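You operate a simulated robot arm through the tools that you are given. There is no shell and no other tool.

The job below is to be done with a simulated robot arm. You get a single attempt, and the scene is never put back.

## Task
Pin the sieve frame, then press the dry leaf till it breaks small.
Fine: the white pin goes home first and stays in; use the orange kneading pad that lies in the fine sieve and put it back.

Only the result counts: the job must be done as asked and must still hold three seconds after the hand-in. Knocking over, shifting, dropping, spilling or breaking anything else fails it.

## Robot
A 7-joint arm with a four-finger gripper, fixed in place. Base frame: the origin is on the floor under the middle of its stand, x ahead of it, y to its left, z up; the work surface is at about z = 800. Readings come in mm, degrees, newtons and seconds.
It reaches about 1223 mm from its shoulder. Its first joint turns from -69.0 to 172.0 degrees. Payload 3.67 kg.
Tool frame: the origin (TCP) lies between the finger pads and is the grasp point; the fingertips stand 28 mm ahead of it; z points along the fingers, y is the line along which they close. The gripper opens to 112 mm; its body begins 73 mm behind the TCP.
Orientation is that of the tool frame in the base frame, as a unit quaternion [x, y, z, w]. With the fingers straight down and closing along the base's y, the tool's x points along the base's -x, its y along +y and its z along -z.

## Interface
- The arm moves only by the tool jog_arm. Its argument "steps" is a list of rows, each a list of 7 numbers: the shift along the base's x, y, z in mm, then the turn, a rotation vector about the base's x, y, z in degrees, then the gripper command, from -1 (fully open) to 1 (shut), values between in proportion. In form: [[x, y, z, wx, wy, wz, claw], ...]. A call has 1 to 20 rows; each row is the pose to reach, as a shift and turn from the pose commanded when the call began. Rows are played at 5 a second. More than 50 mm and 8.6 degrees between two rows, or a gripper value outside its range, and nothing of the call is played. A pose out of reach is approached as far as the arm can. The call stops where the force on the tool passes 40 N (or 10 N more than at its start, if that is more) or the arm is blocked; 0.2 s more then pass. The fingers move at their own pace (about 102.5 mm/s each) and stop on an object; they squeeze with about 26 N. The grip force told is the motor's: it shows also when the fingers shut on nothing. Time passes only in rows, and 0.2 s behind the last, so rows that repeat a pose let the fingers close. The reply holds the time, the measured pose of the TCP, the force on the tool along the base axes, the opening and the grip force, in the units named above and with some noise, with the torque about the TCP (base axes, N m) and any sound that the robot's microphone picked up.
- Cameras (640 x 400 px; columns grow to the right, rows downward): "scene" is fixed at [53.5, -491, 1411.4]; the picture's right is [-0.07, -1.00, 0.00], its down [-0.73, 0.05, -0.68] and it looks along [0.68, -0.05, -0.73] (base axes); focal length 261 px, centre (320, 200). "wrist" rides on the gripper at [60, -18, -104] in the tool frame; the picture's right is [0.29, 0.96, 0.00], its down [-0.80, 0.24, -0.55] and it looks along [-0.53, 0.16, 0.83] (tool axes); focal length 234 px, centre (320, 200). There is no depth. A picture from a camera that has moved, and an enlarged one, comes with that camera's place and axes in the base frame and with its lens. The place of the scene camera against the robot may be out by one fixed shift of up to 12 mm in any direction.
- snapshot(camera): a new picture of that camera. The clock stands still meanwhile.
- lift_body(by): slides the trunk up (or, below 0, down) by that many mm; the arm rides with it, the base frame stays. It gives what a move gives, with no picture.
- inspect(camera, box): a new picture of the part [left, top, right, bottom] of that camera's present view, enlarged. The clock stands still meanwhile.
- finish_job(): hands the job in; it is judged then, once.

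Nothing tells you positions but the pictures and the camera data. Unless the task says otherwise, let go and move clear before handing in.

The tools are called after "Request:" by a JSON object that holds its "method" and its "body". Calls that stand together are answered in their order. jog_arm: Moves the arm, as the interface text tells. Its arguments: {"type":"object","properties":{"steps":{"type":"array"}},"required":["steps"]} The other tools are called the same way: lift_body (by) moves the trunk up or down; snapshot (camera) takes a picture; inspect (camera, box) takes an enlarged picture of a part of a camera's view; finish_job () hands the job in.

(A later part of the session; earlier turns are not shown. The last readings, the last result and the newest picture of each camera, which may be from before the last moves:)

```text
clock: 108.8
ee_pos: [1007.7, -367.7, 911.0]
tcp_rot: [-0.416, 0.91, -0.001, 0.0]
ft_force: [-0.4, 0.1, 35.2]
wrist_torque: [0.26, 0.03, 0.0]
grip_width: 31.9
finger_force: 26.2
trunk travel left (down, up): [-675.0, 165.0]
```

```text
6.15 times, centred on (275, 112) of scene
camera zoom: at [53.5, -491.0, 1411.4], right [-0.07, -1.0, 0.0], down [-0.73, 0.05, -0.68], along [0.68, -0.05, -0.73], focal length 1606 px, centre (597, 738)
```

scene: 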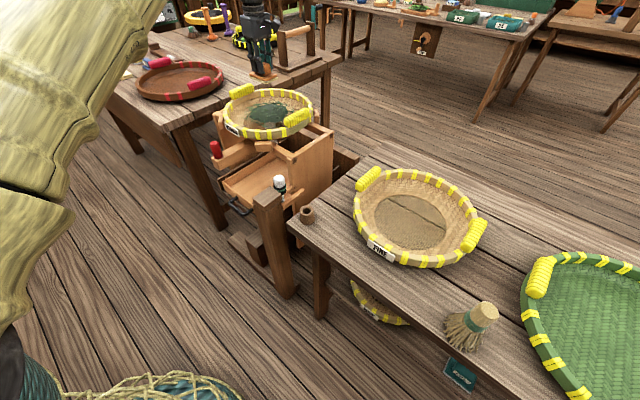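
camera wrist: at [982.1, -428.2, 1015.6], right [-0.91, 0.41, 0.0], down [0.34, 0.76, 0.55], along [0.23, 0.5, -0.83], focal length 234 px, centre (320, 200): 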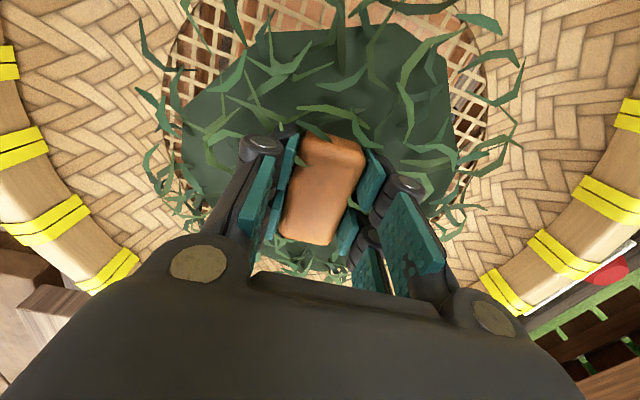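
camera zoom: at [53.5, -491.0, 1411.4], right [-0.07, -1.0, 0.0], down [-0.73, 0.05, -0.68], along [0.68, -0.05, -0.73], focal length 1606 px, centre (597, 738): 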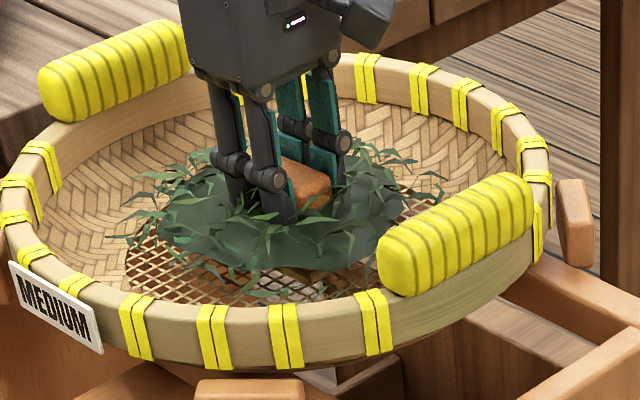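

Static pressing clearly doesn't count, so the sideways working motion must be what breaks the leaf. I'll knead with longer strokes, ±15 mm, at about 25–30 N.

Request:
{"method": "jog_arm", "body": {"steps": [[0, 0, 0.8, 0, 0, 0, 1], [-5, 0, 0.8, 0, 0, 0, 1], [-10, 0, 0.8, 0, 0, 0, 1], [-15, 0, 0.8, 0, 0, 0, 1], [-10, 0, 0.8, 0, 0, 0, 1], [-5, 0, 0.8, 0, 0, 0, 1], [0, 0, 0.8, 0, 0, 0, 1], [5, 0, 0.8, 0, 0, 0, 1], [10, 0, 0.8, 0, 0, 0, 1], [15, 0, 0.8, 0, 0, 0, 1], [10, 0, 0.8, 0, 0, 0, 1], [5, 0, 0.8, 0, 0, 0, 1], [0, 0, 0.8, 0, 0, 0, 1], [-5, 0, 0.8, 0, 0, 0, 1], [-10, 0, 0.8, 0, 0, 0, 1], [-15, 0, 0.8, 0, 0, 0, 1], [-10, 0, 0.8, 0, 0, 0, 1], [-5, 0, 0.8, 0, 0, 0, 1], [0, 0, 0.8, 0, 0, 0, 1], [0, 0, 0.8, 0, 0, 0, 1]]}}

Request:
{"method": "inspect", "body": {"camera": "scene", "box": [225, 80, 325, 145]}}

Request:
{"method": "snapshot", "body": {"camera": "wrist"}}

```text
clock: 113.0
ee_pos: [1007.0, -368.3, 911.1]
tcp_rot: [-0.416, 0.909, -0.001, -0.001]
ft_force: [-11.0, 7.1, 26.1]
wrist_torque: [-0.23, 0.97, -0.4]
grip_width: 31.7
finger_force: 25.8
trunk travel left (down, up): [-675.0, 165.0]
```

```text
6.15 times, centred on (275, 112) of scene
camera zoom: at [53.5, -491.0, 1411.4], right [-0.07, -1.0, 0.0], down [-0.73, 0.05, -0.68], along [0.68, -0.05, -0.73], focal length 1606 px, centre (597, 738)
```

zoom: 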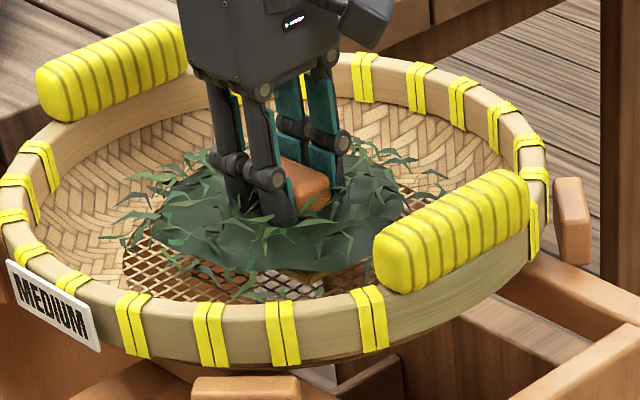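

```text
taken
camera wrist: at [982.0, -425.1, 1015.6], right [-0.91, 0.41, 0.0], down [0.34, 0.76, 0.55], along [0.23, 0.5, -0.83], focal length 234 px, centre (320, 200)
```

wrist: 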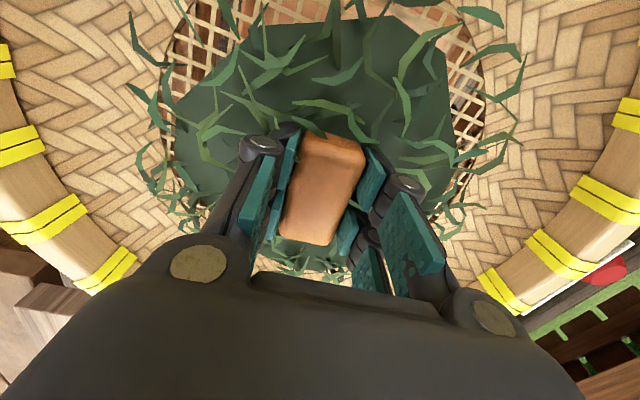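

That worked: the mound spread again, from 340 to 350 px in this view. Long strokes under pressure are the way, so I'll continue with sets of them.

Request:
{"method": "jog_arm", "body": {"steps": [[-8, 0, 0, 0, 0, 0, 1], [-16, 0, 0, 0, 0, 0, 1], [-8, 0, 0, 0, 0, 0, 1], [0, 0, 0, 0, 0, 0, 1], [8, 0, 0, 0, 0, 0, 1], [16, 0, 0, 0, 0, 0, 1], [8, 0, 0, 0, 0, 0, 1], [0, 0, 0, 0, 0, 0, 1], [-8, 0, 0, 0, 0, 0, 1], [-16, 0, 0, 0, 0, 0, 1], [-8, 0, 0, 0, 0, 0, 1], [0, 0, 0, 0, 0, 0, 1], [8, 0, 0, 0, 0, 0, 1], [16, 0, 0, 0, 0, 0, 1], [8, 0, 0, 0, 0, 0, 1], [0, 0, 0, 0, 0, 0, 1], [0, 0, 0, 0, 0, 0, 1]]}}

Request:
{"method": "inspect", "body": {"camera": "scene", "box": [225, 80, 325, 145]}}

```text
clock: 116.6
ee_pos: [1009.7, -368.8, 910.9]
tcp_rot: [-0.415, 0.91, 0.0, 0.001]
ft_force: [6.8, -5.0, 25.7]
wrist_torque: [0.27, -0.52, -0.15]
grip_width: 31.8
finger_force: 25.9
trunk travel left (down, up): [-675.0, 165.0]
```

```text
6.15 times, centred on (275, 112) of scene
camera zoom: at [53.5, -491.0, 1411.4], right [-0.07, -1.0, 0.0], down [-0.73, 0.05, -0.68], along [0.68, -0.05, -0.73], focal length 1606 px, centre (597, 738)
```

zoom: 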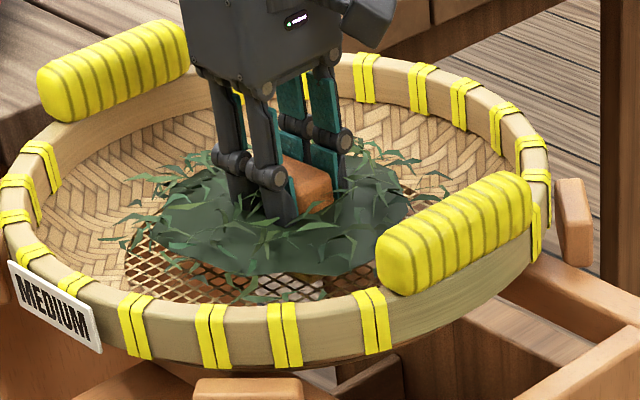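

Progress continues: 357 px now and visibly flatter. I'll keep kneading at the same pressure.

Request:
{"method": "jog_arm", "body": {"steps": [[-8, 0, 0, 0, 0, 0, 1], [-16, 0, 0, 0, 0, 0, 1], [-8, 0, 0, 0, 0, 0, 1], [0, 0, 0, 0, 0, 0, 1], [8, 0, 0, 0, 0, 0, 1], [16, 0, 0, 0, 0, 0, 1], [8, 0, 0, 0, 0, 0, 1], [0, 0, 0, 0, 0, 0, 1], [-8, 0, 0, 0, 0, 0, 1], [-16, 0, 0, 0, 0, 0, 1], [-8, 0, 0, 0, 0, 0, 1], [0, 0, 0, 0, 0, 0, 1], [8, 0, 0, 0, 0, 0, 1], [16, 0, 0, 0, 0, 0, 1], [8, 0, 0, 0, 0, 0, 1], [0, 0, 0, 0, 0, 0, 1], [-8, 0, 0, 0, 0, 0, 1], [-16, 0, 0, 0, 0, 0, 1], [-8, 0, 0, 0, 0, 0, 1], [0, 0, 0, 0, 0, 0, 1]]}}

Request:
{"method": "inspect", "body": {"camera": "scene", "box": [225, 80, 325, 145]}}

Request:
{"method": "snapshot", "body": {"camera": "wrist"}}

```text
clock: 120.8
ee_pos: [1006.7, -367.9, 910.8]
tcp_rot: [-0.416, 0.909, 0.0, -0.002]
ft_force: [-8.6, 6.2, 23.7]
wrist_torque: [-0.22, 0.83, -0.26]
grip_width: 31.6
finger_force: 25.8
trunk travel left (down, up): [-675.0, 165.0]
```

```text
6.15 times, centred on (275, 112) of scene
camera zoom: at [53.5, -491.0, 1411.4], right [-0.07, -1.0, 0.0], down [-0.73, 0.05, -0.68], along [0.68, -0.05, -0.73], focal length 1606 px, centre (597, 738)
```

zoom: 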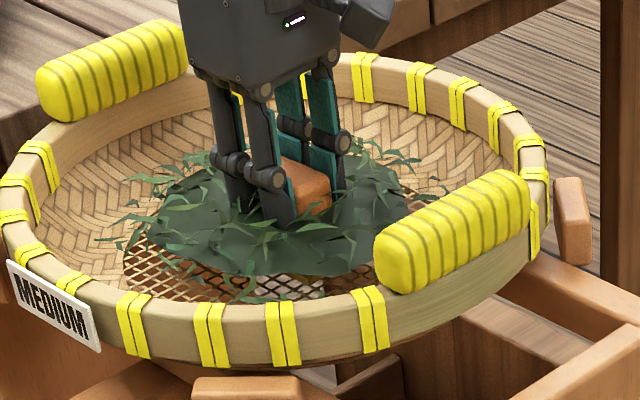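

```text
taken
camera wrist: at [982.1, -425.5, 1015.7], right [-0.91, 0.41, 0.0], down [0.34, 0.76, 0.55], along [0.23, 0.5, -0.83], focal length 234 px, centre (320, 200)
```

wrist: 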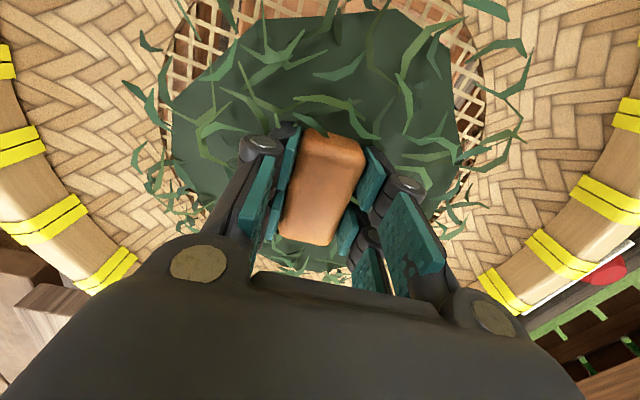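

The mound keeps widening slowly. I'll lengthen the strokes to ±22 mm, still well inside the mesh.

Request:
{"method": "jog_arm", "body": {"steps": [[-8, 0, -0.3, 0, 0, 0, 1], [-16, 0, -0.3, 0, 0, 0, 1], [-22, 0, -0.3, 0, 0, 0, 1], [-14, 0, -0.3, 0, 0, 0, 1], [-5, 0, -0.3, 0, 0, 0, 1], [5, 0, -0.3, 0, 0, 0, 1], [14, 0, -0.3, 0, 0, 0, 1], [22, 0, -0.3, 0, 0, 0, 1], [14, 0, -0.3, 0, 0, 0, 1], [5, 0, -0.3, 0, 0, 0, 1], [-5, 0, -0.3, 0, 0, 0, 1], [-14, 0, -0.3, 0, 0, 0, 1], [-22, 0, -0.3, 0, 0, 0, 1], [-14, 0, -0.3, 0, 0, 0, 1], [-5, 0, -0.3, 0, 0, 0, 1], [5, 0, -0.3, 0, 0, 0, 1], [14, 0, -0.3, 0, 0, 0, 1], [22, 0, -0.3, 0, 0, 0, 1], [12, 0, -0.3, 0, 0, 0, 1], [0, 0, -0.3, 0, 0, 0, 1]]}}

Request:
{"method": "inspect", "body": {"camera": "scene", "box": [225, 80, 325, 145]}}

```text
clock: 124.1
ee_pos: [1004.1, -368.2, 912.2]
tcp_rot: [-0.416, 0.909, 0.0, 0.0]
ft_force: [-1.3, 1.4, 18.2]
wrist_torque: [-0.23, 0.56, -0.12]
grip_width: 31.9
finger_force: 26.1
trunk travel left (down, up): [-675.0, 165.0]
stopped in row 16: the force on the tool passed its limit at 40 N (the readings are from after the stop); the commanded pose is now the measured one
```

```text
6.15 times, centred on (275, 112) of scene
camera zoom: at [53.5, -491.0, 1411.4], right [-0.07, -1.0, 0.0], down [-0.73, 0.05, -0.68], along [0.68, -0.05, -0.73], focal length 1606 px, centre (597, 738)
```

zoom: 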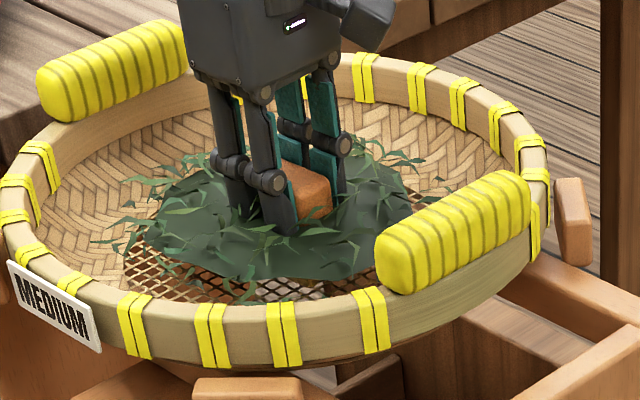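

Now 365 px across and flattening. The last call stopped at the 40 N limit, so I'll continue a little lighter, re-centred.

Request:
{"method": "jog_arm", "body": {"steps": [[3, 0, -0.2, 0, 0, 0, 1], [11, 0, -0.4, 0, 0, 0, 1], [20, 0, -0.4, 0, 0, 0, 1], [12, 0, -0.4, 0, 0, 0, 1], [3, 0, -0.4, 0, 0, 0, 1], [-6, 0, -0.4, 0, 0, 0, 1], [-15, 0, -0.4, 0, 0, 0, 1], [-6, 0, -0.4, 0, 0, 0, 1], [3, 0, -0.4, 0, 0, 0, 1], [12, 0, -0.4, 0, 0, 0, 1], [21, 0, -0.4, 0, 0, 0, 1], [12, 0, -0.4, 0, 0, 0, 1], [3, 0, -0.4, 0, 0, 0, 1], [-6, 0, -0.4, 0, 0, 0, 1], [-15, 0, -0.4, 0, 0, 0, 1], [-6, 0, -0.4, 0, 0, 0, 1], [3, 0, -0.4, 0, 0, 0, 1], [3, 0, -0.4, 0, 0, 0, 1]]}}

Request:
{"method": "inspect", "body": {"camera": "scene", "box": [225, 80, 325, 145]}}

```text
clock: 125.9
ee_pos: [994.9, -365.6, 910.4]
tcp_rot: [-0.417, 0.909, 0.001, -0.002]
ft_force: [-5.1, 4.9, 23.9]
wrist_torque: [-0.32, 0.33, -0.24]
grip_width: 31.5
finger_force: 25.9
trunk travel left (down, up): [-675.0, 165.0]
stopped in row 9: the force on the tool passed its limit at 41 N (the readings are from after the stop); the commanded pose is now the measured one
```

```text
6.15 times, centred on (275, 112) of scene
camera zoom: at [53.5, -491.0, 1411.4], right [-0.07, -1.0, 0.0], down [-0.73, 0.05, -0.68], along [0.68, -0.05, -0.73], focal length 1606 px, centre (597, 738)
```

zoom: 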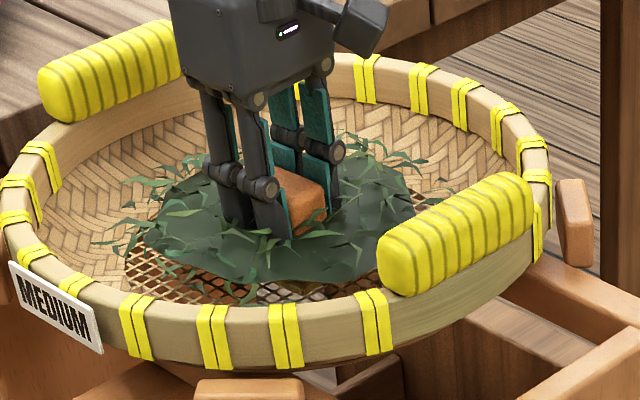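

The strokes sometimes peak at the limit when reversing. I'll ease the pressure slightly, slow the strokes and re-centre.

Request:
{"method": "jog_arm", "body": {"steps": [[5, -1, 0.6, 0, 0, 0, 1], [12, -2, 0.6, 0, 0, 0, 1], [19, -2, 0.6, 0, 0, 0, 1], [26, -2, 0.6, 0, 0, 0, 1], [32, -2, 0.6, 0, 0, 0, 1], [26, -2, 0.6, 0, 0, 0, 1], [19, -2, 0.6, 0, 0, 0, 1], [12, -2, 0.6, 0, 0, 0, 1], [5, -2, 0.6, 0, 0, 0, 1], [-2, -2, 0.6, 0, 0, 0, 1], [-8, -2, 0.6, 0, 0, 0, 1], [-2, -2, 0.6, 0, 0, 0, 1], [5, -2, 0.6, 0, 0, 0, 1], [12, -2, 0.6, 0, 0, 0, 1], [19, -2, 0.6, 0, 0, 0, 1], [26, -2, 0.6, 0, 0, 0, 1], [32, -2, 0.6, 0, 0, 0, 1], [26, -2, 0.6, 0, 0, 0, 1], [19, -2, 0.6, 0, 0, 0, 1], [12, -2, 0.6, 0, 0, 0, 1]]}}

Request:
{"method": "inspect", "body": {"camera": "scene", "box": [225, 80, 325, 145]}}

Request:
{"method": "snapshot", "body": {"camera": "wrist"}}

```text
clock: 128.4
ee_pos: [989.8, -366.4, 910.7]
tcp_rot: [-0.416, 0.909, 0.002, -0.002]
ft_force: [-2.3, 2.9, 17.7]
wrist_torque: [-0.33, -0.03, -0.12]
grip_width: 31.8
finger_force: 26.2
trunk travel left (down, up): [-675.0, 165.0]
stopped in row 12: the force on the tool passed its limit at 41 N (the readings are from after the stop); the commanded pose is now the measured one
```

```text
6.15 times, centred on (275, 112) of scene
camera zoom: at [53.5, -491.0, 1411.4], right [-0.07, -1.0, 0.0], down [-0.73, 0.05, -0.68], along [0.68, -0.05, -0.73], focal length 1606 px, centre (597, 738)
```

zoom: 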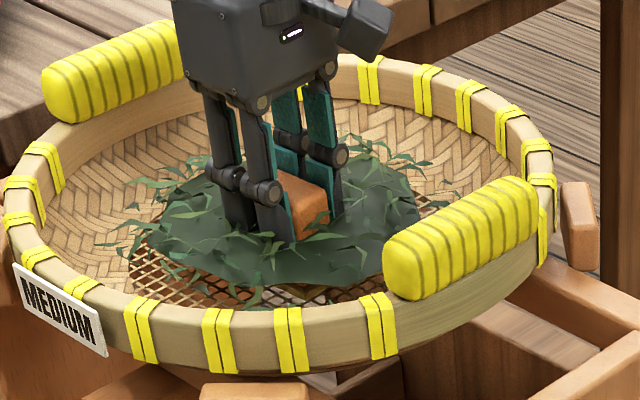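

```text
taken
camera wrist: at [965.7, -424.8, 1015.5], right [-0.91, 0.41, 0.01], down [0.34, 0.76, 0.55], along [0.22, 0.51, -0.83], focal length 234 px, centre (320, 200)
```

wrist: 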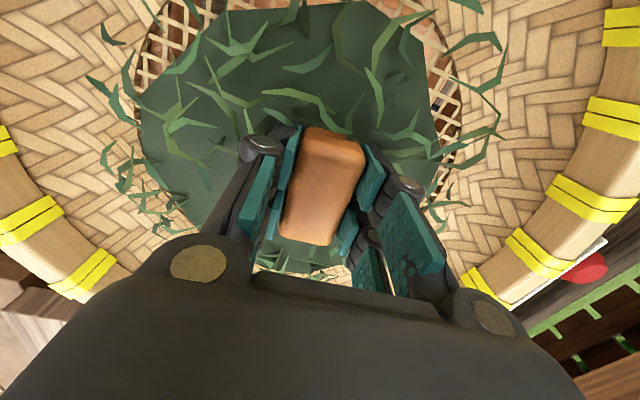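

The mound is getting flatter and wider. The stops happen toward the near side, so I'll keep strokes between x≈998 and 1026.

Request:
{"method": "jog_arm", "body": {"steps": [[6, -1, 0.3, 0, 0, 0, 1], [13, -1, 0.3, 0, 0, 0, 1], [20, -1, 0.3, 0, 0, 0, 1], [27, -1, 0.3, 0, 0, 0, 1], [34, -1, 0.3, 0, 0, 0, 1], [27, -1, 0.3, 0, 0, 0, 1], [20, -1, 0.3, 0, 0, 0, 1], [13, -1, 0.3, 0, 0, 0, 1], [8, -1, 0.3, 0, 0, 0, 1], [13, -1, 0.3, 0, 0, 0, 1], [20, -1, 0.3, 0, 0, 0, 1], [27, -1, 0.3, 0, 0, 0, 1], [34, -1, 0.3, 0, 0, 0, 1], [27, -1, 0.3, 0, 0, 0, 1], [20, -1, 0.3, 0, 0, 0, 1], [13, -1, 0.3, 0, 0, 0, 1], [8, -1, 0.3, 0, 0, 0, 1], [13, -1, 0.3, 0, 0, 0, 1], [20, -1, 0.3, 0, 0, 0, 1], [20, -1, 0.3, 0, 0, 0, 1]]}}

Request:
{"method": "inspect", "body": {"camera": "scene", "box": [225, 80, 325, 145]}}

```text
clock: 132.6
ee_pos: [1006.8, -366.0, 912.4]
tcp_rot: [-0.417, 0.909, 0.002, -0.003]
ft_force: [-8.9, 8.5, 29.0]
wrist_torque: [-0.26, 0.4, -0.2]
grip_width: 31.6
finger_force: 25.9
trunk travel left (down, up): [-675.0, 165.0]
```

```text
6.15 times, centred on (275, 112) of scene
camera zoom: at [53.5, -491.0, 1411.4], right [-0.07, -1.0, 0.0], down [-0.73, 0.05, -0.68], along [0.68, -0.05, -0.73], focal length 1606 px, centre (597, 738)
```

zoom: 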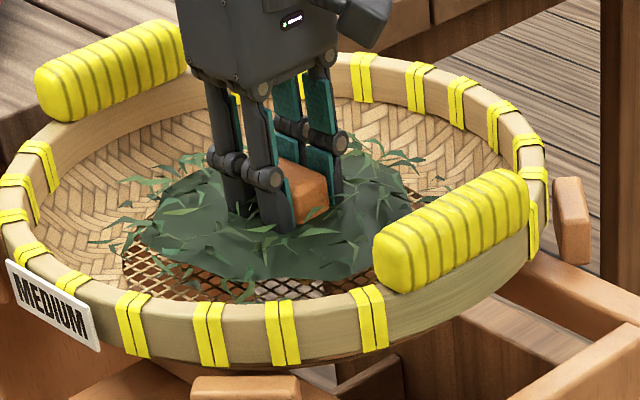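

Still progressing: flatter, with shorter strands. Continuing the same strokes.

Request:
{"method": "jog_arm", "body": {"steps": [[7, 0, 0, 0, 0, 0, 1], [15, 0, 0, 0, 0, 0, 1], [7, 0, 0, 0, 0, 0, 1], [-1, 0, 0, 0, 0, 0, 1], [-8, 0, 0, 0, 0, 0, 1], [-14, 0, 0, 0, 0, 0, 1], [-7, 0, 0, 0, 0, 0, 1], [0, 0, 0, 0, 0, 0, 1], [8, 0, 0, 0, 0, 0, 1], [16, 0, 0, 0, 0, 0, 1], [8, 0, 0, 0, 0, 0, 1], [0, 0, 0, 0, 0, 0, 1], [-8, 0, 0, 0, 0, 0, 1], [-14, 0, 0, 0, 0, 0, 1], [-7, 0, 0, 0, 0, 0, 1], [0, 0, 0, 0, 0, 0, 1], [8, 0, 0, 0, 0, 0, 1], [16, 0, 0, 0, 0, 0, 1], [8, 0, 0, 0, 0, 0, 1], [0, 0, 0, 0, 0, 0, 1]]}}

Request:
{"method": "inspect", "body": {"camera": "scene", "box": [225, 80, 325, 145]}}

```text
clock: 134.6
ee_pos: [1013.6, -367.3, 910.8]
tcp_rot: [-0.417, 0.909, 0.002, -0.002]
ft_force: [-2.0, 1.6, 20.3]
wrist_torque: [-0.77, 0.53, -0.24]
grip_width: 31.7
finger_force: 25.9
trunk travel left (down, up): [-675.0, 165.0]
stopped in row 9: the force on the tool passed its limit at 42 N (the readings are from after the stop); the commanded pose is now the measured one
```

```text
6.15 times, centred on (275, 112) of scene
camera zoom: at [53.5, -491.0, 1411.4], right [-0.07, -1.0, 0.0], down [-0.73, 0.05, -0.68], along [0.68, -0.05, -0.73], focal length 1606 px, centre (597, 738)
```

zoom: 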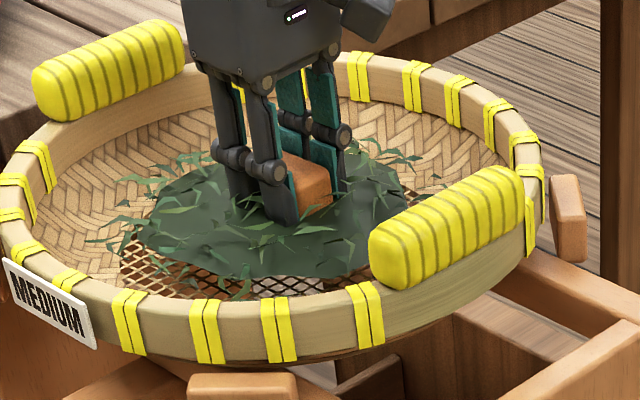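

Pushing in x makes the frame sway within its play. I'll knead along the stiffer diagonal instead, which is also the gripper's closing direction, with slightly less pressure.

Request:
{"method": "jog_arm", "body": {"steps": [[-3, 0, 0.4, 0, 0, 0, 1], [-6, 0, 0.4, 0, 0, 0, 1], [-11, 5, 0.4, 0, 0, 0, 1], [-16, 10, 0.4, 0, 0, 0, 1], [-11, 5, 0.4, 0, 0, 0, 1], [-6, 0, 0.4, 0, 0, 0, 1], [-1, -5, 0.4, 0, 0, 0, 1], [4, -10, 0.4, 0, 0, 0, 1], [-1, -5, 0.4, 0, 0, 0, 1], [-6, 0, 0.4, 0, 0, 0, 1], [-11, 5, 0.4, 0, 0, 0, 1], [-16, 10, 0.4, 0, 0, 0, 1], [-11, 5, 0.4, 0, 0, 0, 1], [-6, 0, 0.4, 0, 0, 0, 1], [-1, -5, 0.4, 0, 0, 0, 1], [4, -10, 0.4, 0, 0, 0, 1], [-1, -5, 0.4, 0, 0, 0, 1], [-6, 0, 0.4, 0, 0, 0, 1], [-6, 0, 0.4, 0, 0, 0, 1]]}}

Request:
{"method": "inspect", "body": {"camera": "scene", "box": [225, 80, 325, 145]}}

Request:
{"method": "inspect", "body": {"camera": "scene", "box": [245, 150, 325, 210]}}

```text
clock: 137.5
ee_pos: [1002.9, -358.3, 910.9]
tcp_rot: [-0.418, 0.909, 0.004, -0.003]
ft_force: [-4.1, 3.8, 20.9]
wrist_torque: [-0.93, 0.45, -0.23]
grip_width: 31.7
finger_force: 26.1
trunk travel left (down, up): [-675.0, 165.0]
stopped in row 14: the force on the tool passed its limit at 42 N (the readings are from after the stop); the commanded pose is now the measured one
```

```text
6.15 times, centred on (275, 112) of scene
camera zoom: at [53.5, -491.0, 1411.4], right [-0.07, -1.0, 0.0], down [-0.73, 0.05, -0.68], along [0.68, -0.05, -0.73], focal length 1606 px, centre (597, 738)
```

zoom: 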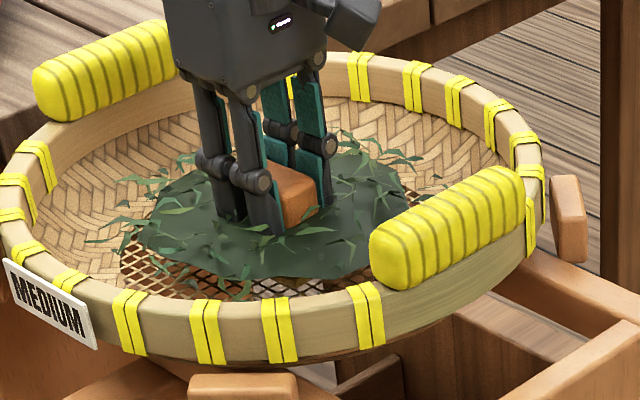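

```text
6.67 times, centred on (285, 180) of scene
camera zoom: at [53.5, -491.0, 1411.4], right [-0.07, -1.0, 0.0], down [-0.73, 0.05, -0.68], along [0.68, -0.05, -0.73], focal length 1739 px, centre (553, 333)
```

zoom: 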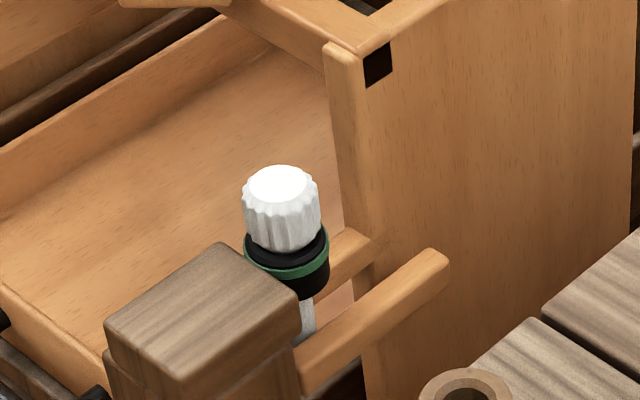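

The pin is still home, though pushing has slid the frame a few millimetres within its play; I'll bring it back at the end. I'll correct the small tilt and continue kneading along the stiff diagonal with less pressure.

Request:
{"method": "jog_arm", "body": {"steps": [[2, -4, 0.5, -0.27, -0.5, -0.1, 1], [5, -8.5, 0.5, -0.27, -0.5, -0.1, 1], [9, -13.5, 0.5, -0.27, -0.5, -0.1, 1], [14, -19, 0.5, -0.27, -0.5, -0.1, 1], [9, -13.5, 0.5, -0.27, -0.5, -0.1, 1], [5, -8.5, 0.5, -0.27, -0.5, -0.1, 1], [0.5, -3.5, 0.5, -0.27, -0.5, -0.1, 1], [-4, 2, 0.5, -0.27, -0.5, -0.1, 1], [0.5, -3.5, 0.5, -0.27, -0.5, -0.1, 1], [5, -8.5, 0.5, -0.27, -0.5, -0.1, 1], [9, -13.5, 0.5, -0.27, -0.5, -0.1, 1], [14, -19, 0.5, -0.27, -0.5, -0.1, 1], [9, -13.5, 0.5, -0.27, -0.5, -0.1, 1], [5, -8.5, 0.5, -0.27, -0.5, -0.1, 1], [0.5, -3.5, 0.5, -0.27, -0.5, -0.1, 1], [-4, 2, 0.5, -0.27, -0.5, -0.1, 1], [0.5, -3.5, 0.5, -0.27, -0.5, -0.1, 1], [5, -8.5, 0.5, -0.27, -0.5, -0.1, 1], [5, -8.5, 0.5, -0.27, -0.5, -0.1, 1]]}}

Request:
{"method": "inspect", "body": {"camera": "scene", "box": [225, 80, 325, 145]}}

Request:
{"method": "snapshot", "body": {"camera": "wrist"}}

```text
clock: 141.1
ee_pos: [1003.3, -359.0, 911.2]
tcp_rot: [-0.416, 0.909, 0.002, -0.003]
ft_force: [-3.4, 3.6, 22.2]
wrist_torque: [-0.81, 0.62, -0.17]
grip_width: 31.8
finger_force: 26.0
trunk travel left (down, up): [-675.0, 165.0]
stopped in row 18: the force on the tool passed its limit at 41 N (the readings are from after the stop); the commanded pose is now the measured one
```

```text
6.15 times, centred on (275, 112) of scene
camera zoom: at [53.5, -491.0, 1411.4], right [-0.07, -1.0, 0.0], down [-0.73, 0.05, -0.68], along [0.68, -0.05, -0.73], focal length 1606 px, centre (597, 738)
```

zoom: 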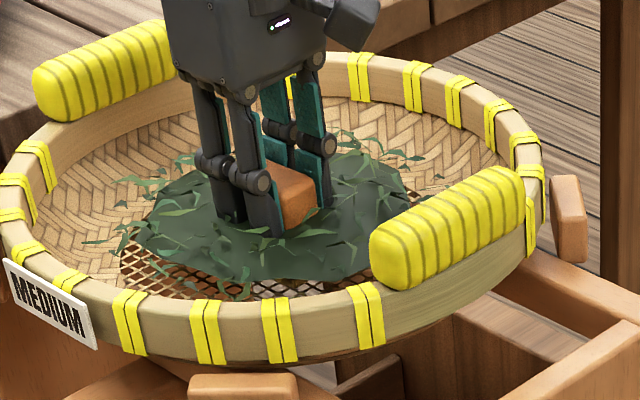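

```text
taken
camera wrist: at [978.9, -417.1, 1015.7], right [-0.91, 0.41, 0.01], down [0.34, 0.76, 0.55], along [0.22, 0.51, -0.83], focal length 234 px, centre (320, 200)
```

wrist: 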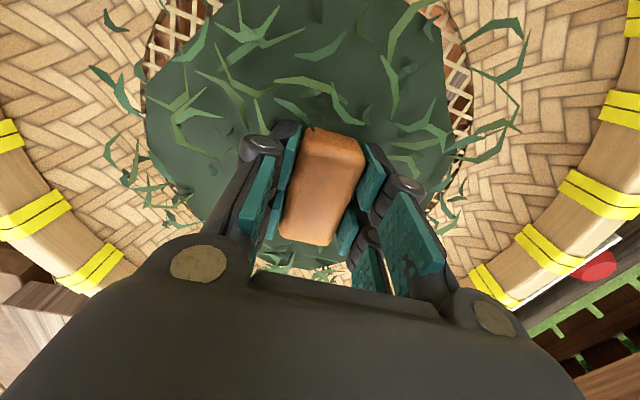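

The mound is clearly breaking down: flatter and with fewer strands. Continuing with a touch less pressure to avoid the stops.

Request:
{"method": "jog_arm", "body": {"steps": [[1, -2, 0.8, 0, 0, 0, 1], [4, -6, 0.9, 0, 0, 0, 1], [8, -11, 0.9, 0, 0, 0, 1], [13, -17, 0.9, 0, 0, 0, 1], [8, -11, 0.7, 0, 0, 0, 1], [4, -6, 0.7, 0, 0, 0, 1], [0, -1, 0.7, 0, 0, 0, 1], [-3, 3, 0.7, 0, 0, 0, 1], [0, -1, 0.9, 0, 0, 0, 1], [4, -6, 0.9, 0, 0, 0, 1], [8, -11, 0.9, 0, 0, 0, 1], [13, -17, 0.9, 0, 0, 0, 1], [8, -11, 0.7, 0, 0, 0, 1], [4, -6, 0.7, 0, 0, 0, 1], [0, -1, 0.7, 0, 0, 0, 1], [-3, 3, 0.7, 0, 0, 0, 1], [0, -1, 0.9, 0, 0, 0, 1], [4, -6, 0.9, 0, 0, 0, 1], [8, -11, 0.9, 0, 0, 0, 1], [8, -11, 0.9, 0, 0, 0, 1]]}}

Request:
{"method": "inspect", "body": {"camera": "scene", "box": [225, 80, 325, 145]}}

```text
clock: 144.8
ee_pos: [1004.3, -359.8, 911.2]
tcp_rot: [-0.418, 0.909, 0.005, -0.003]
ft_force: [-3.9, 4.4, 22.7]
wrist_torque: [-0.96, 0.42, -0.26]
grip_width: 31.9
finger_force: 26.1
trunk travel left (down, up): [-675.0, 165.0]
stopped in row 18: the force on the tool passed its limit at 41 N (the readings are from after the stop); the commanded pose is now the measured one
```

```text
6.15 times, centred on (275, 112) of scene
camera zoom: at [53.5, -491.0, 1411.4], right [-0.07, -1.0, 0.0], down [-0.73, 0.05, -0.68], along [0.68, -0.05, -0.73], focal length 1606 px, centre (597, 738)
```

zoom: 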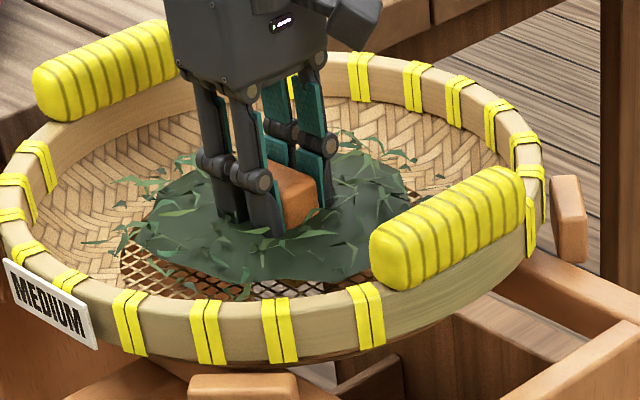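

Strands are getting sparser. I'll lift clear to judge how broken the leaf is now.

Request:
{"method": "jog_arm", "body": {"steps": [[1, -2, 4, -0.2, -0.5, 0, 1], [3, -4, 10, -0.2, -0.5, 0, 1], [4, -7, 20, -0.2, -0.5, 0, 1], [4, -7, 40, -0.2, -0.5, 0, 1], [4, -7, 70, -0.2, -0.5, 0, 1], [4, -7, 105, -0.2, -0.5, 0, 1], [4, -7, 140, -0.2, -0.5, 0, 1], [4, -7, 165, -0.2, -0.5, 0, 1], [4, -7, 165, -0.2, -0.5, 0, 1]]}}

Request:
{"method": "inspect", "body": {"camera": "scene", "box": [240, 90, 304, 130]}}

Request:
{"method": "inspect", "body": {"camera": "scene", "box": [215, 70, 325, 150]}}

Request:
{"method": "inspect", "body": {"camera": "wrist", "box": [150, 0, 510, 250]}}

```text
clock: 146.8
ee_pos: [1007.8, -370.3, 1071.4]
tcp_rot: [-0.417, 0.909, 0.002, -0.002]
ft_force: [0.4, 0.6, -0.1]
wrist_torque: [-0.01, -0.01, 0.0]
grip_width: 31.5
finger_force: 26.3
trunk travel left (down, up): [-675.0, 165.0]
```

```text
10.00 times, centred on (272, 110) of scene
camera zoom: at [53.5, -491.0, 1411.4], right [-0.07, -1.0, 0.0], down [-0.73, 0.05, -0.68], along [0.68, -0.05, -0.73], focal length 2609 px, centre (800, 1100)
```

zoom: 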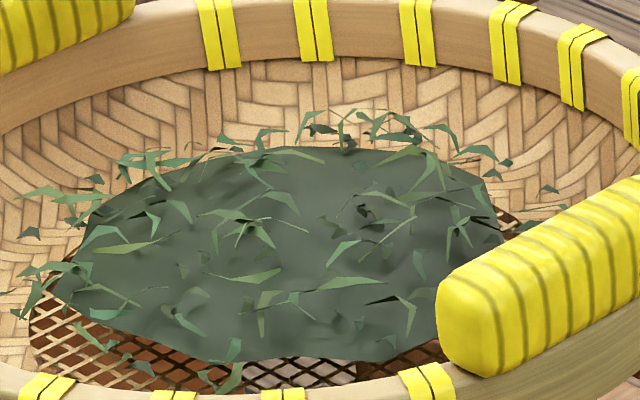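

```text
5.00 times, centred on (270, 110) of scene
camera zoom: at [53.5, -491.0, 1411.4], right [-0.07, -1.0, 0.0], down [-0.73, 0.05, -0.68], along [0.68, -0.05, -0.73], focal length 1304 px, centre (570, 650)
```

zoom: 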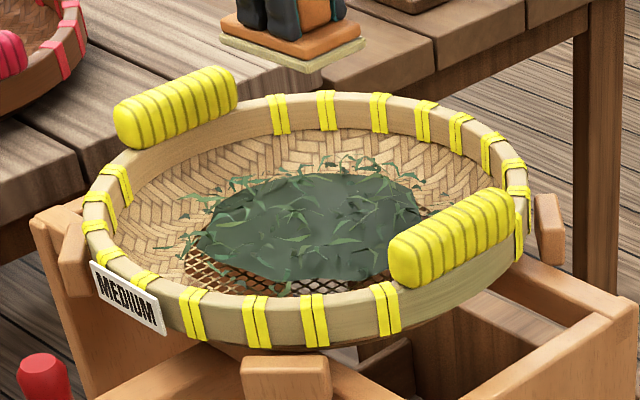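

```text
1.60 times, centred on (330, 125) of wrist
camera zoom: at [983.3, -427.8, 1175.9], right [-0.91, 0.41, 0.01], down [0.34, 0.76, 0.55], along [0.22, 0.51, -0.83], focal length 375 px, centre (304, 320)
```

zoom: 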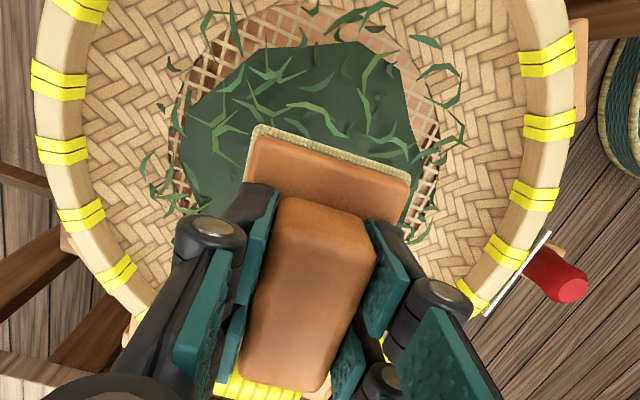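

Much better: many long strands have turned into small flakes. It isn't finished, so I'll go back down and continue kneading.

Request:
{"method": "jog_arm", "body": {"steps": [[0, 0, -35, 0, 0, 0, 1], [0, 0, -75, 0, 0, 0, 1], [0, 0, -110, 0, 0, 0, 1], [0, 0, -135, 0, 0, 0, 1], [0, 0, -150, 0, 0, 0, 1], [0, 0, -157, 0, 0, 0, 1], [0, 0, -161, 0, 0, 0, 1], [0, 0, -164, 0, 0, 0, 1], [0, 0, -165.5, 0, 0, 0, 1], [0, 0, -165.5, 0, 0, 0, 1], [0, 0, -165.5, 0, 0, 0, 1]]}}

```text
clock: 149.2
ee_pos: [1005.6, -369.4, 911.5]
tcp_rot: [-0.417, 0.909, 0.0, 0.0]
ft_force: [10.1, -9.4, 34.5]
wrist_torque: [-0.39, -0.27, 0.01]
grip_width: 31.4
finger_force: 26.1
trunk travel left (down, up): [-675.0, 165.0]
```

Contact at 34 N. I'll ease up 1 mm and knead in x.

Request:
{"method": "jog_arm", "body": {"steps": [[0, 0, 0.8, 0, 0, 0, 1], [4, 0, 1, 0, 0, 0, 1], [10, 0, 1, 0, 0, 0, 1], [16, 0, 1, 0, 0, 0, 1], [9, 0, 1, 0, 0, 0, 1], [2, 0, 1, 0, 0, 0, 1], [-5, 0, 1, 0, 0, 0, 1], [-12, 0, 1, 0, 0, 0, 1], [-5, 0, 1.2, 0, 0, 0, 1], [2, 0, 1.2, 0, 0, 0, 1], [9, 0, 1.2, 0, 0, 0, 1], [16, 0, 1.2, 0, 0, 0, 1], [9, 0, 1, 0, 0, 0, 1], [2, 0, 1, 0, 0, 0, 1], [-5, 0, 1, 0, 0, 0, 1], [-12, 0, 1, 0, 0, 0, 1], [-5, 0, 1.2, 0, 0, 0, 1], [2, 0, 1.2, 0, 0, 0, 1], [9, 0, 1.2, 0, 0, 0, 1], [2, 0, 1.2, 0, 0, 0, 1]]}}

Request:
{"method": "inspect", "body": {"camera": "scene", "box": [225, 80, 325, 145]}}

```text
clock: 153.4
ee_pos: [1006.8, -371.5, 910.8]
tcp_rot: [-0.417, 0.909, 0.001, 0.001]
ft_force: [8.3, -7.5, 30.4]
wrist_torque: [0.44, -0.93, -0.18]
grip_width: 31.6
finger_force: 25.9
trunk travel left (down, up): [-675.0, 165.0]
```

```text
6.15 times, centred on (275, 112) of scene
camera zoom: at [53.5, -491.0, 1411.4], right [-0.07, -1.0, 0.0], down [-0.73, 0.05, -0.68], along [0.68, -0.05, -0.73], focal length 1606 px, centre (597, 738)
```

zoom: 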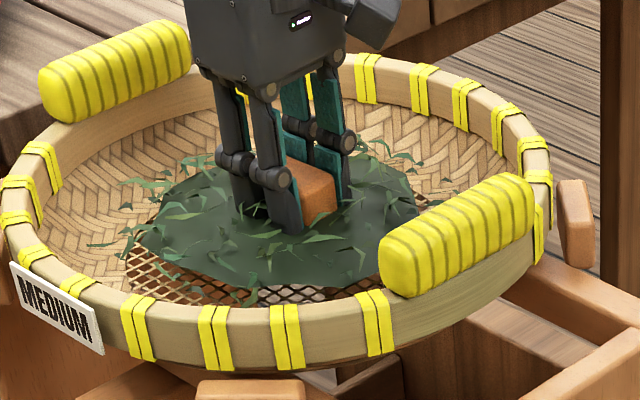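

No stop that time and the sieve sits back at its neutral place. Repeating the pattern.

Request:
{"method": "jog_arm", "body": {"steps": [[6, 0, 0, 0, 0, 0, 1], [13, 0, 0, 0, 0, 0, 1], [6, 0, -0.2, 0, 0, 0, 1], [-1, 0, -0.2, 0, 0, 0, 1], [-8, 0, -0.2, 0, 0, 0, 1], [-15, 0, -0.2, 0, 0, 0, 1], [-8, 0, 0, 0, 0, 0, 1], [-1, 0, 0, 0, 0, 0, 1], [6, 0, 0, 0, 0, 0, 1], [14, 0, 0, 0, 0, 0, 1], [6, 0, -0.2, 0, 0, 0, 1], [-1, 0, -0.2, 0, 0, 0, 1], [-8, 0, -0.2, 0, 0, 0, 1], [-15, 0, -0.2, 0, 0, 0, 1], [-8, 0, 0, 0, 0, 0, 1], [-1, 0, 0, 0, 0, 0, 1], [6, 0, 0, 0, 0, 0, 1], [13, 0, 0, 0, 0, 0, 1], [6, 0, 0, 0, 0, 0, 1], [-1, 0, 0, 0, 0, 0, 1]]}}

Request:
{"method": "inspect", "body": {"camera": "scene", "box": [225, 80, 325, 145]}}

```text
clock: 157.6
ee_pos: [1007.4, -370.2, 910.6]
tcp_rot: [-0.417, 0.909, 0.0, 0.0]
ft_force: [8.0, -7.4, 32.8]
wrist_torque: [0.17, -0.87, -0.3]
grip_width: 31.7
finger_force: 25.8
trunk travel left (down, up): [-675.0, 165.0]
```

```text
6.15 times, centred on (275, 112) of scene
camera zoom: at [53.5, -491.0, 1411.4], right [-0.07, -1.0, 0.0], down [-0.73, 0.05, -0.68], along [0.68, -0.05, -0.73], focal length 1606 px, centre (597, 738)
```

zoom: 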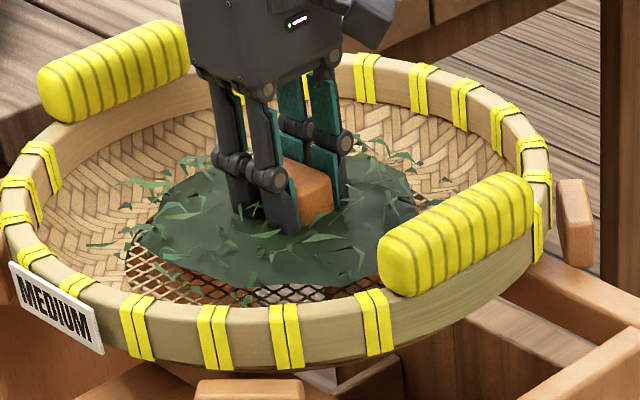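

More flakes, fewer long strands. Continuing with another set.

Request:
{"method": "jog_arm", "body": {"steps": [[7, 0, 0, 0, 0, 0, 1], [14, 0, 0, 0, 0, 0, 1], [7, 0, -0.2, 0, 0, 0, 1], [0, 0, -0.2, 0, 0, 0, 1], [-7, 0, -0.2, 0, 0, 0, 1], [-14, 0, -0.2, 0, 0, 0, 1], [-7, 0, 0, 0, 0, 0, 1], [0, 0, 0, 0, 0, 0, 1], [7, 0, 0, 0, 0, 0, 1], [14, 0, 0, 0, 0, 0, 1], [7, 0, -0.2, 0, 0, 0, 1], [0, 0, -0.2, 0, 0, 0, 1], [-7, 0, -0.2, 0, 0, 0, 1], [-14, 0, -0.2, 0, 0, 0, 1], [-7, 0, 0, 0, 0, 0, 1], [0, 0, 0, 0, 0, 0, 1], [7, 0, 0, 0, 0, 0, 1], [14, 0, 0, 0, 0, 0, 1], [7, 0, 0, 0, 0, 0, 1], [0, 0, 0, 0, 0, 0, 1]]}}

Request:
{"method": "inspect", "body": {"camera": "scene", "box": [225, 80, 325, 145]}}

```text
clock: 161.8
ee_pos: [1005.4, -369.3, 911.0]
tcp_rot: [-0.416, 0.909, 0.001, -0.001]
ft_force: [8.1, -7.9, 32.3]
wrist_torque: [0.16, -0.86, -0.34]
grip_width: 31.7
finger_force: 26.2
trunk travel left (down, up): [-675.0, 165.0]
```

```text
6.15 times, centred on (275, 112) of scene
camera zoom: at [53.5, -491.0, 1411.4], right [-0.07, -1.0, 0.0], down [-0.73, 0.05, -0.68], along [0.68, -0.05, -0.73], focal length 1606 px, centre (597, 738)
```

zoom: 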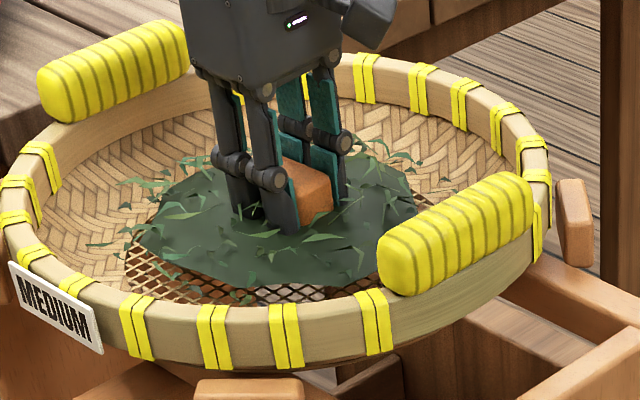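

Progress slowed in this direction, so I'll switch to the diagonal for the next set.

Request:
{"method": "jog_arm", "body": {"steps": [[-4, 5, 0, 0, 0, 0, 1], [-8, 10, 0, 0, 0, 0, 1], [-11, 13, 0, 0, 0, 0, 1], [-7, 8, 0.4, 0, 0, 0, 1], [-3, 3, 0.5, 0, 0, 0, 1], [2, -2, 0.5, 0, 0, 0, 1], [6, -7, 0.5, 0, 0, 0, 1], [10, -12, 0.5, 0, 0, 0, 1], [6, -7, 0.2, 0, 0, 0, 1], [2, -2, 0.1, 0, 0, 0, 1], [-3, 3, 0.1, 0, 0, 0, 1], [-7, 8, 0.1, 0, 0, 0, 1], [-11, 13, 0.1, 0, 0, 0, 1], [-7, 8, 0.5, 0, 0, 0, 1], [-3, 3, 0.6, 0, 0, 0, 1], [2, -2, 0.6, 0, 0, 0, 1], [6, -7, 0.6, 0, 0, 0, 1], [10, -12, 0.6, 0, 0, 0, 1], [5, -6, 0.3, 0, 0, 0, 1], [0, 0, 0.3, 0, 0, 0, 1]]}}

Request:
{"method": "inspect", "body": {"camera": "scene", "box": [225, 80, 325, 145]}}

```text
clock: 166.0
ee_pos: [1007.5, -369.0, 910.6]
tcp_rot: [-0.417, 0.909, 0.0, -0.001]
ft_force: [5.5, -5.8, 30.8]
wrist_torque: [-0.83, 0.21, 0.17]
grip_width: 31.4
finger_force: 25.8
trunk travel left (down, up): [-675.0, 165.0]
```

```text
6.15 times, centred on (275, 112) of scene
camera zoom: at [53.5, -491.0, 1411.4], right [-0.07, -1.0, 0.0], down [-0.73, 0.05, -0.68], along [0.68, -0.05, -0.73], focal length 1606 px, centre (597, 738)
```

zoom: 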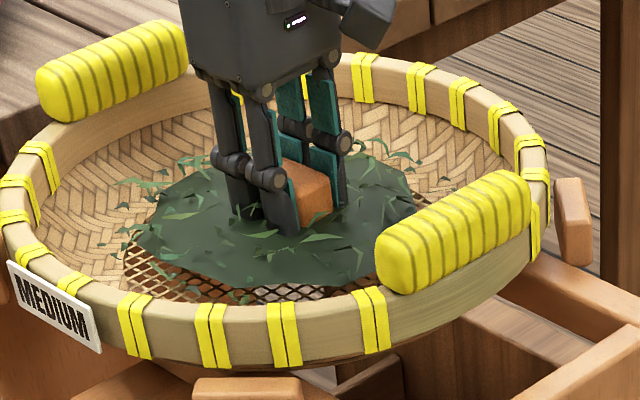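

The diagonal is more effective and there was no stop. Repeating it.

Request:
{"method": "jog_arm", "body": {"steps": [[-4, 5, 0, 0, 0, 0, 1], [-8, 10, 0, 0, 0, 0, 1], [-12, 14, 0, 0, 0, 0, 1], [-7, 8, 0.4, 0, 0, 0, 1], [-3, 3, 0.5, 0, 0, 0, 1], [2, -2, 0.5, 0, 0, 0, 1], [6, -7, 0.5, 0, 0, 0, 1], [11, -13, 0.5, 0, 0, 0, 1], [6, -7, 0.2, 0, 0, 0, 1], [2, -2, 0.1, 0, 0, 0, 1], [-3, 3, 0.1, 0, 0, 0, 1], [-7, 8, 0.1, 0, 0, 0, 1], [-12, 14, 0.1, 0, 0, 0, 1], [-7, 8, 0.5, 0, 0, 0, 1], [-3, 3, 0.6, 0, 0, 0, 1], [2, -2, 0.6, 0, 0, 0, 1], [6, -7, 0.6, 0, 0, 0, 1], [11, -13, 0.6, 0, 0, 0, 1], [5, -6, 0.2, 0, 0, 0, 1], [0, 0, 0.2, 0, 0, 0, 1]]}}

Request:
{"method": "inspect", "body": {"camera": "scene", "box": [225, 80, 325, 145]}}

```text
clock: 170.2
ee_pos: [1006.5, -370.7, 911.7]
tcp_rot: [-0.418, 0.909, 0.0, -0.001]
ft_force: [5.0, -6.5, 29.0]
wrist_torque: [-0.61, 0.03, -0.07]
grip_width: 31.6
finger_force: 25.7
trunk travel left (down, up): [-675.0, 165.0]
```

```text
6.15 times, centred on (275, 112) of scene
camera zoom: at [53.5, -491.0, 1411.4], right [-0.07, -1.0, 0.0], down [-0.73, 0.05, -0.68], along [0.68, -0.05, -0.73], focal length 1606 px, centre (597, 738)
```

zoom: 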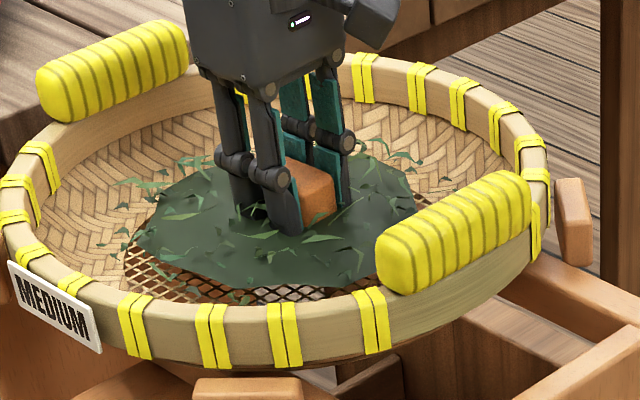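

Good steady progress, with mostly flakes visible now. Another diagonal set.

Request:
{"method": "jog_arm", "body": {"steps": [[-4, 5, -0.1, 0, 0, 0, 1], [-8, 10, -0.1, 0, 0, 0, 1], [-12, 14, -0.1, 0, 0, 0, 1], [-7, 8, 0.3, 0, 0, 0, 1], [-3, 3, 0.4, 0, 0, 0, 1], [2, -2, 0.4, 0, 0, 0, 1], [6, -7, 0.4, 0, 0, 0, 1], [11, -13, 0.4, 0, 0, 0, 1], [6, -7, 0.1, 0, 0, 0, 1], [2, -2, 0, 0, 0, 0, 1], [-3, 3, 0, 0, 0, 0, 1], [-7, 8, 0, 0, 0, 0, 1], [-12, 14, 0, 0, 0, 0, 1], [-7, 8, 0.4, 0, 0, 0, 1], [-3, 3, 0.5, 0, 0, 0, 1], [2, -2, 0.5, 0, 0, 0, 1], [6, -7, 0.5, 0, 0, 0, 1], [11, -13, 0.5, 0, 0, 0, 1], [5, -6, 0.1, 0, 0, 0, 1], [0, 0, 0.1, 0, 0, 0, 1]]}}

Request:
{"method": "inspect", "body": {"camera": "scene", "box": [225, 80, 325, 145]}}

```text
clock: 174.4
ee_pos: [1006.7, -369.4, 911.3]
tcp_rot: [-0.417, 0.909, 0.0, -0.001]
ft_force: [5.9, -6.6, 27.8]
wrist_torque: [-0.72, 0.0, -0.02]
grip_width: 31.8
finger_force: 25.9
trunk travel left (down, up): [-675.0, 165.0]
```

```text
6.15 times, centred on (275, 112) of scene
camera zoom: at [53.5, -491.0, 1411.4], right [-0.07, -1.0, 0.0], down [-0.73, 0.05, -0.68], along [0.68, -0.05, -0.73], focal length 1606 px, centre (597, 738)
```

zoom: 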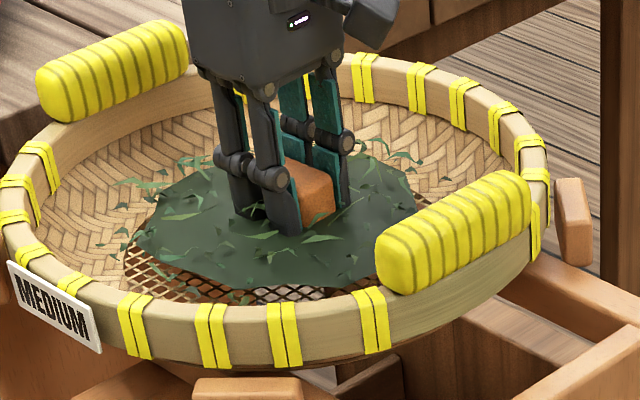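

Long strands are now few. I'll do a slightly faster set to make better use of each call.

Request:
{"method": "jog_arm", "body": {"steps": [[-6, 7, 0, 0, 0, 0, 1], [-12, 14, 0, 0, 0, 0, 1], [-6, 7, 0.4, 0, 0, 0, 1], [0, 0, 0.5, 0, 0, 0, 1], [6, -7, 0.5, 0, 0, 0, 1], [12, -14, 0.5, 0, 0, 0, 1], [6, -7, 0.1, 0, 0, 0, 1], [0, 0, 0, 0, 0, 0, 1], [-6, 7, 0, 0, 0, 0, 1], [-12, 14, 0, 0, 0, 0, 1], [-6, 7, 0.4, 0, 0, 0, 1], [0, 0, 0.5, 0, 0, 0, 1], [6, -7, 0.5, 0, 0, 0, 1], [12, -14, 0.5, 0, 0, 0, 1], [6, -7, 0.1, 0, 0, 0, 1], [0, 0, 0, 0, 0, 0, 1], [-6, 7, 0, 0, 0, 0, 1], [-12, 14, 0, 0, 0, 0, 1], [-6, 7, 0.4, 0, 0, 0, 1], [0, 0, 0.4, 0, 0, 0, 1]]}}

Request:
{"method": "inspect", "body": {"camera": "scene", "box": [225, 80, 325, 145]}}

```text
clock: 178.6
ee_pos: [1005.5, -367.6, 911.0]
tcp_rot: [-0.416, 0.909, 0.002, -0.002]
ft_force: [-6.7, 6.8, 21.7]
wrist_torque: [0.68, -0.48, 0.35]
grip_width: 31.7
finger_force: 26.5
trunk travel left (down, up): [-675.0, 165.0]
```

```text
6.15 times, centred on (275, 112) of scene
camera zoom: at [53.5, -491.0, 1411.4], right [-0.07, -1.0, 0.0], down [-0.73, 0.05, -0.68], along [0.68, -0.05, -0.73], focal length 1606 px, centre (597, 738)
```

zoom: 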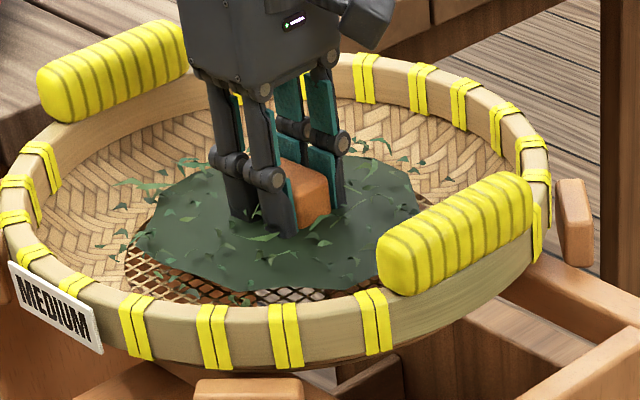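

That set was very effective; nearly everything is small flakes. A couple more sets should finish it.

Request:
{"method": "jog_arm", "body": {"steps": [[-6, 7, -0.3, 0, 0, 0, 1], [-12, 14, -0.3, 0, 0, 0, 1], [-6, 7, 0.1, 0, 0, 0, 1], [0, 0, 0.2, 0, 0, 0, 1], [6, -7, 0.2, 0, 0, 0, 1], [12, -14, 0.2, 0, 0, 0, 1], [6, -7, -0.2, 0, 0, 0, 1], [0, 0, -0.3, 0, 0, 0, 1], [-6, 7, -0.3, 0, 0, 0, 1], [-12, 14, -0.3, 0, 0, 0, 1], [-6, 7, 0.1, 0, 0, 0, 1], [0, 0, 0.2, 0, 0, 0, 1], [6, -7, 0.2, 0, 0, 0, 1], [12, -14, 0.2, 0, 0, 0, 1], [6, -7, -0.2, 0, 0, 0, 1], [0, 0, -0.3, 0, 0, 0, 1], [-6, 7, -0.3, 0, 0, 0, 1], [-12, 14, -0.3, 0, 0, 0, 1], [-6, 7, 0.1, 0, 0, 0, 1], [0, 0, 0.2, 0, 0, 0, 1]]}}

Request:
{"method": "inspect", "body": {"camera": "scene", "box": [225, 80, 325, 145]}}

Request:
{"method": "snapshot", "body": {"camera": "wrist"}}

```text
clock: 182.8
ee_pos: [1007.2, -366.0, 911.5]
tcp_rot: [-0.417, 0.909, 0.002, -0.001]
ft_force: [-6.6, 7.4, 23.9]
wrist_torque: [0.61, -0.31, 0.21]
grip_width: 31.7
finger_force: 25.7
trunk travel left (down, up): [-675.0, 165.0]
```

```text
6.15 times, centred on (275, 112) of scene
camera zoom: at [53.5, -491.0, 1411.4], right [-0.07, -1.0, 0.0], down [-0.73, 0.05, -0.68], along [0.68, -0.05, -0.73], focal length 1606 px, centre (597, 738)
```

zoom: 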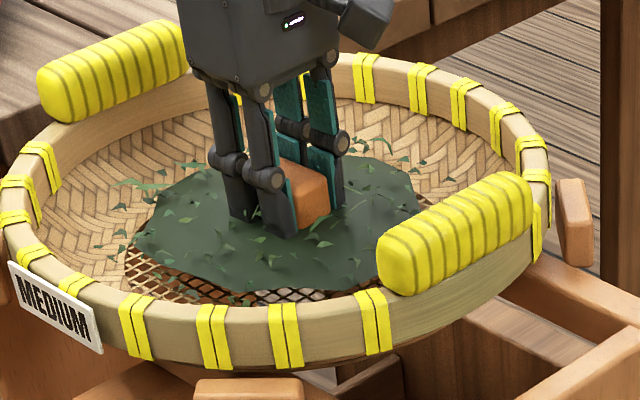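

```text
taken
camera wrist: at [981.8, -425.0, 1015.5], right [-0.91, 0.41, 0.0], down [0.34, 0.76, 0.55], along [0.22, 0.51, -0.83], focal length 234 px, centre (320, 200)
```

wrist: 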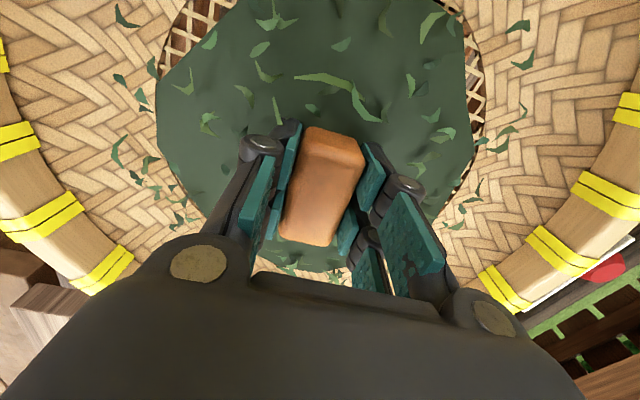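

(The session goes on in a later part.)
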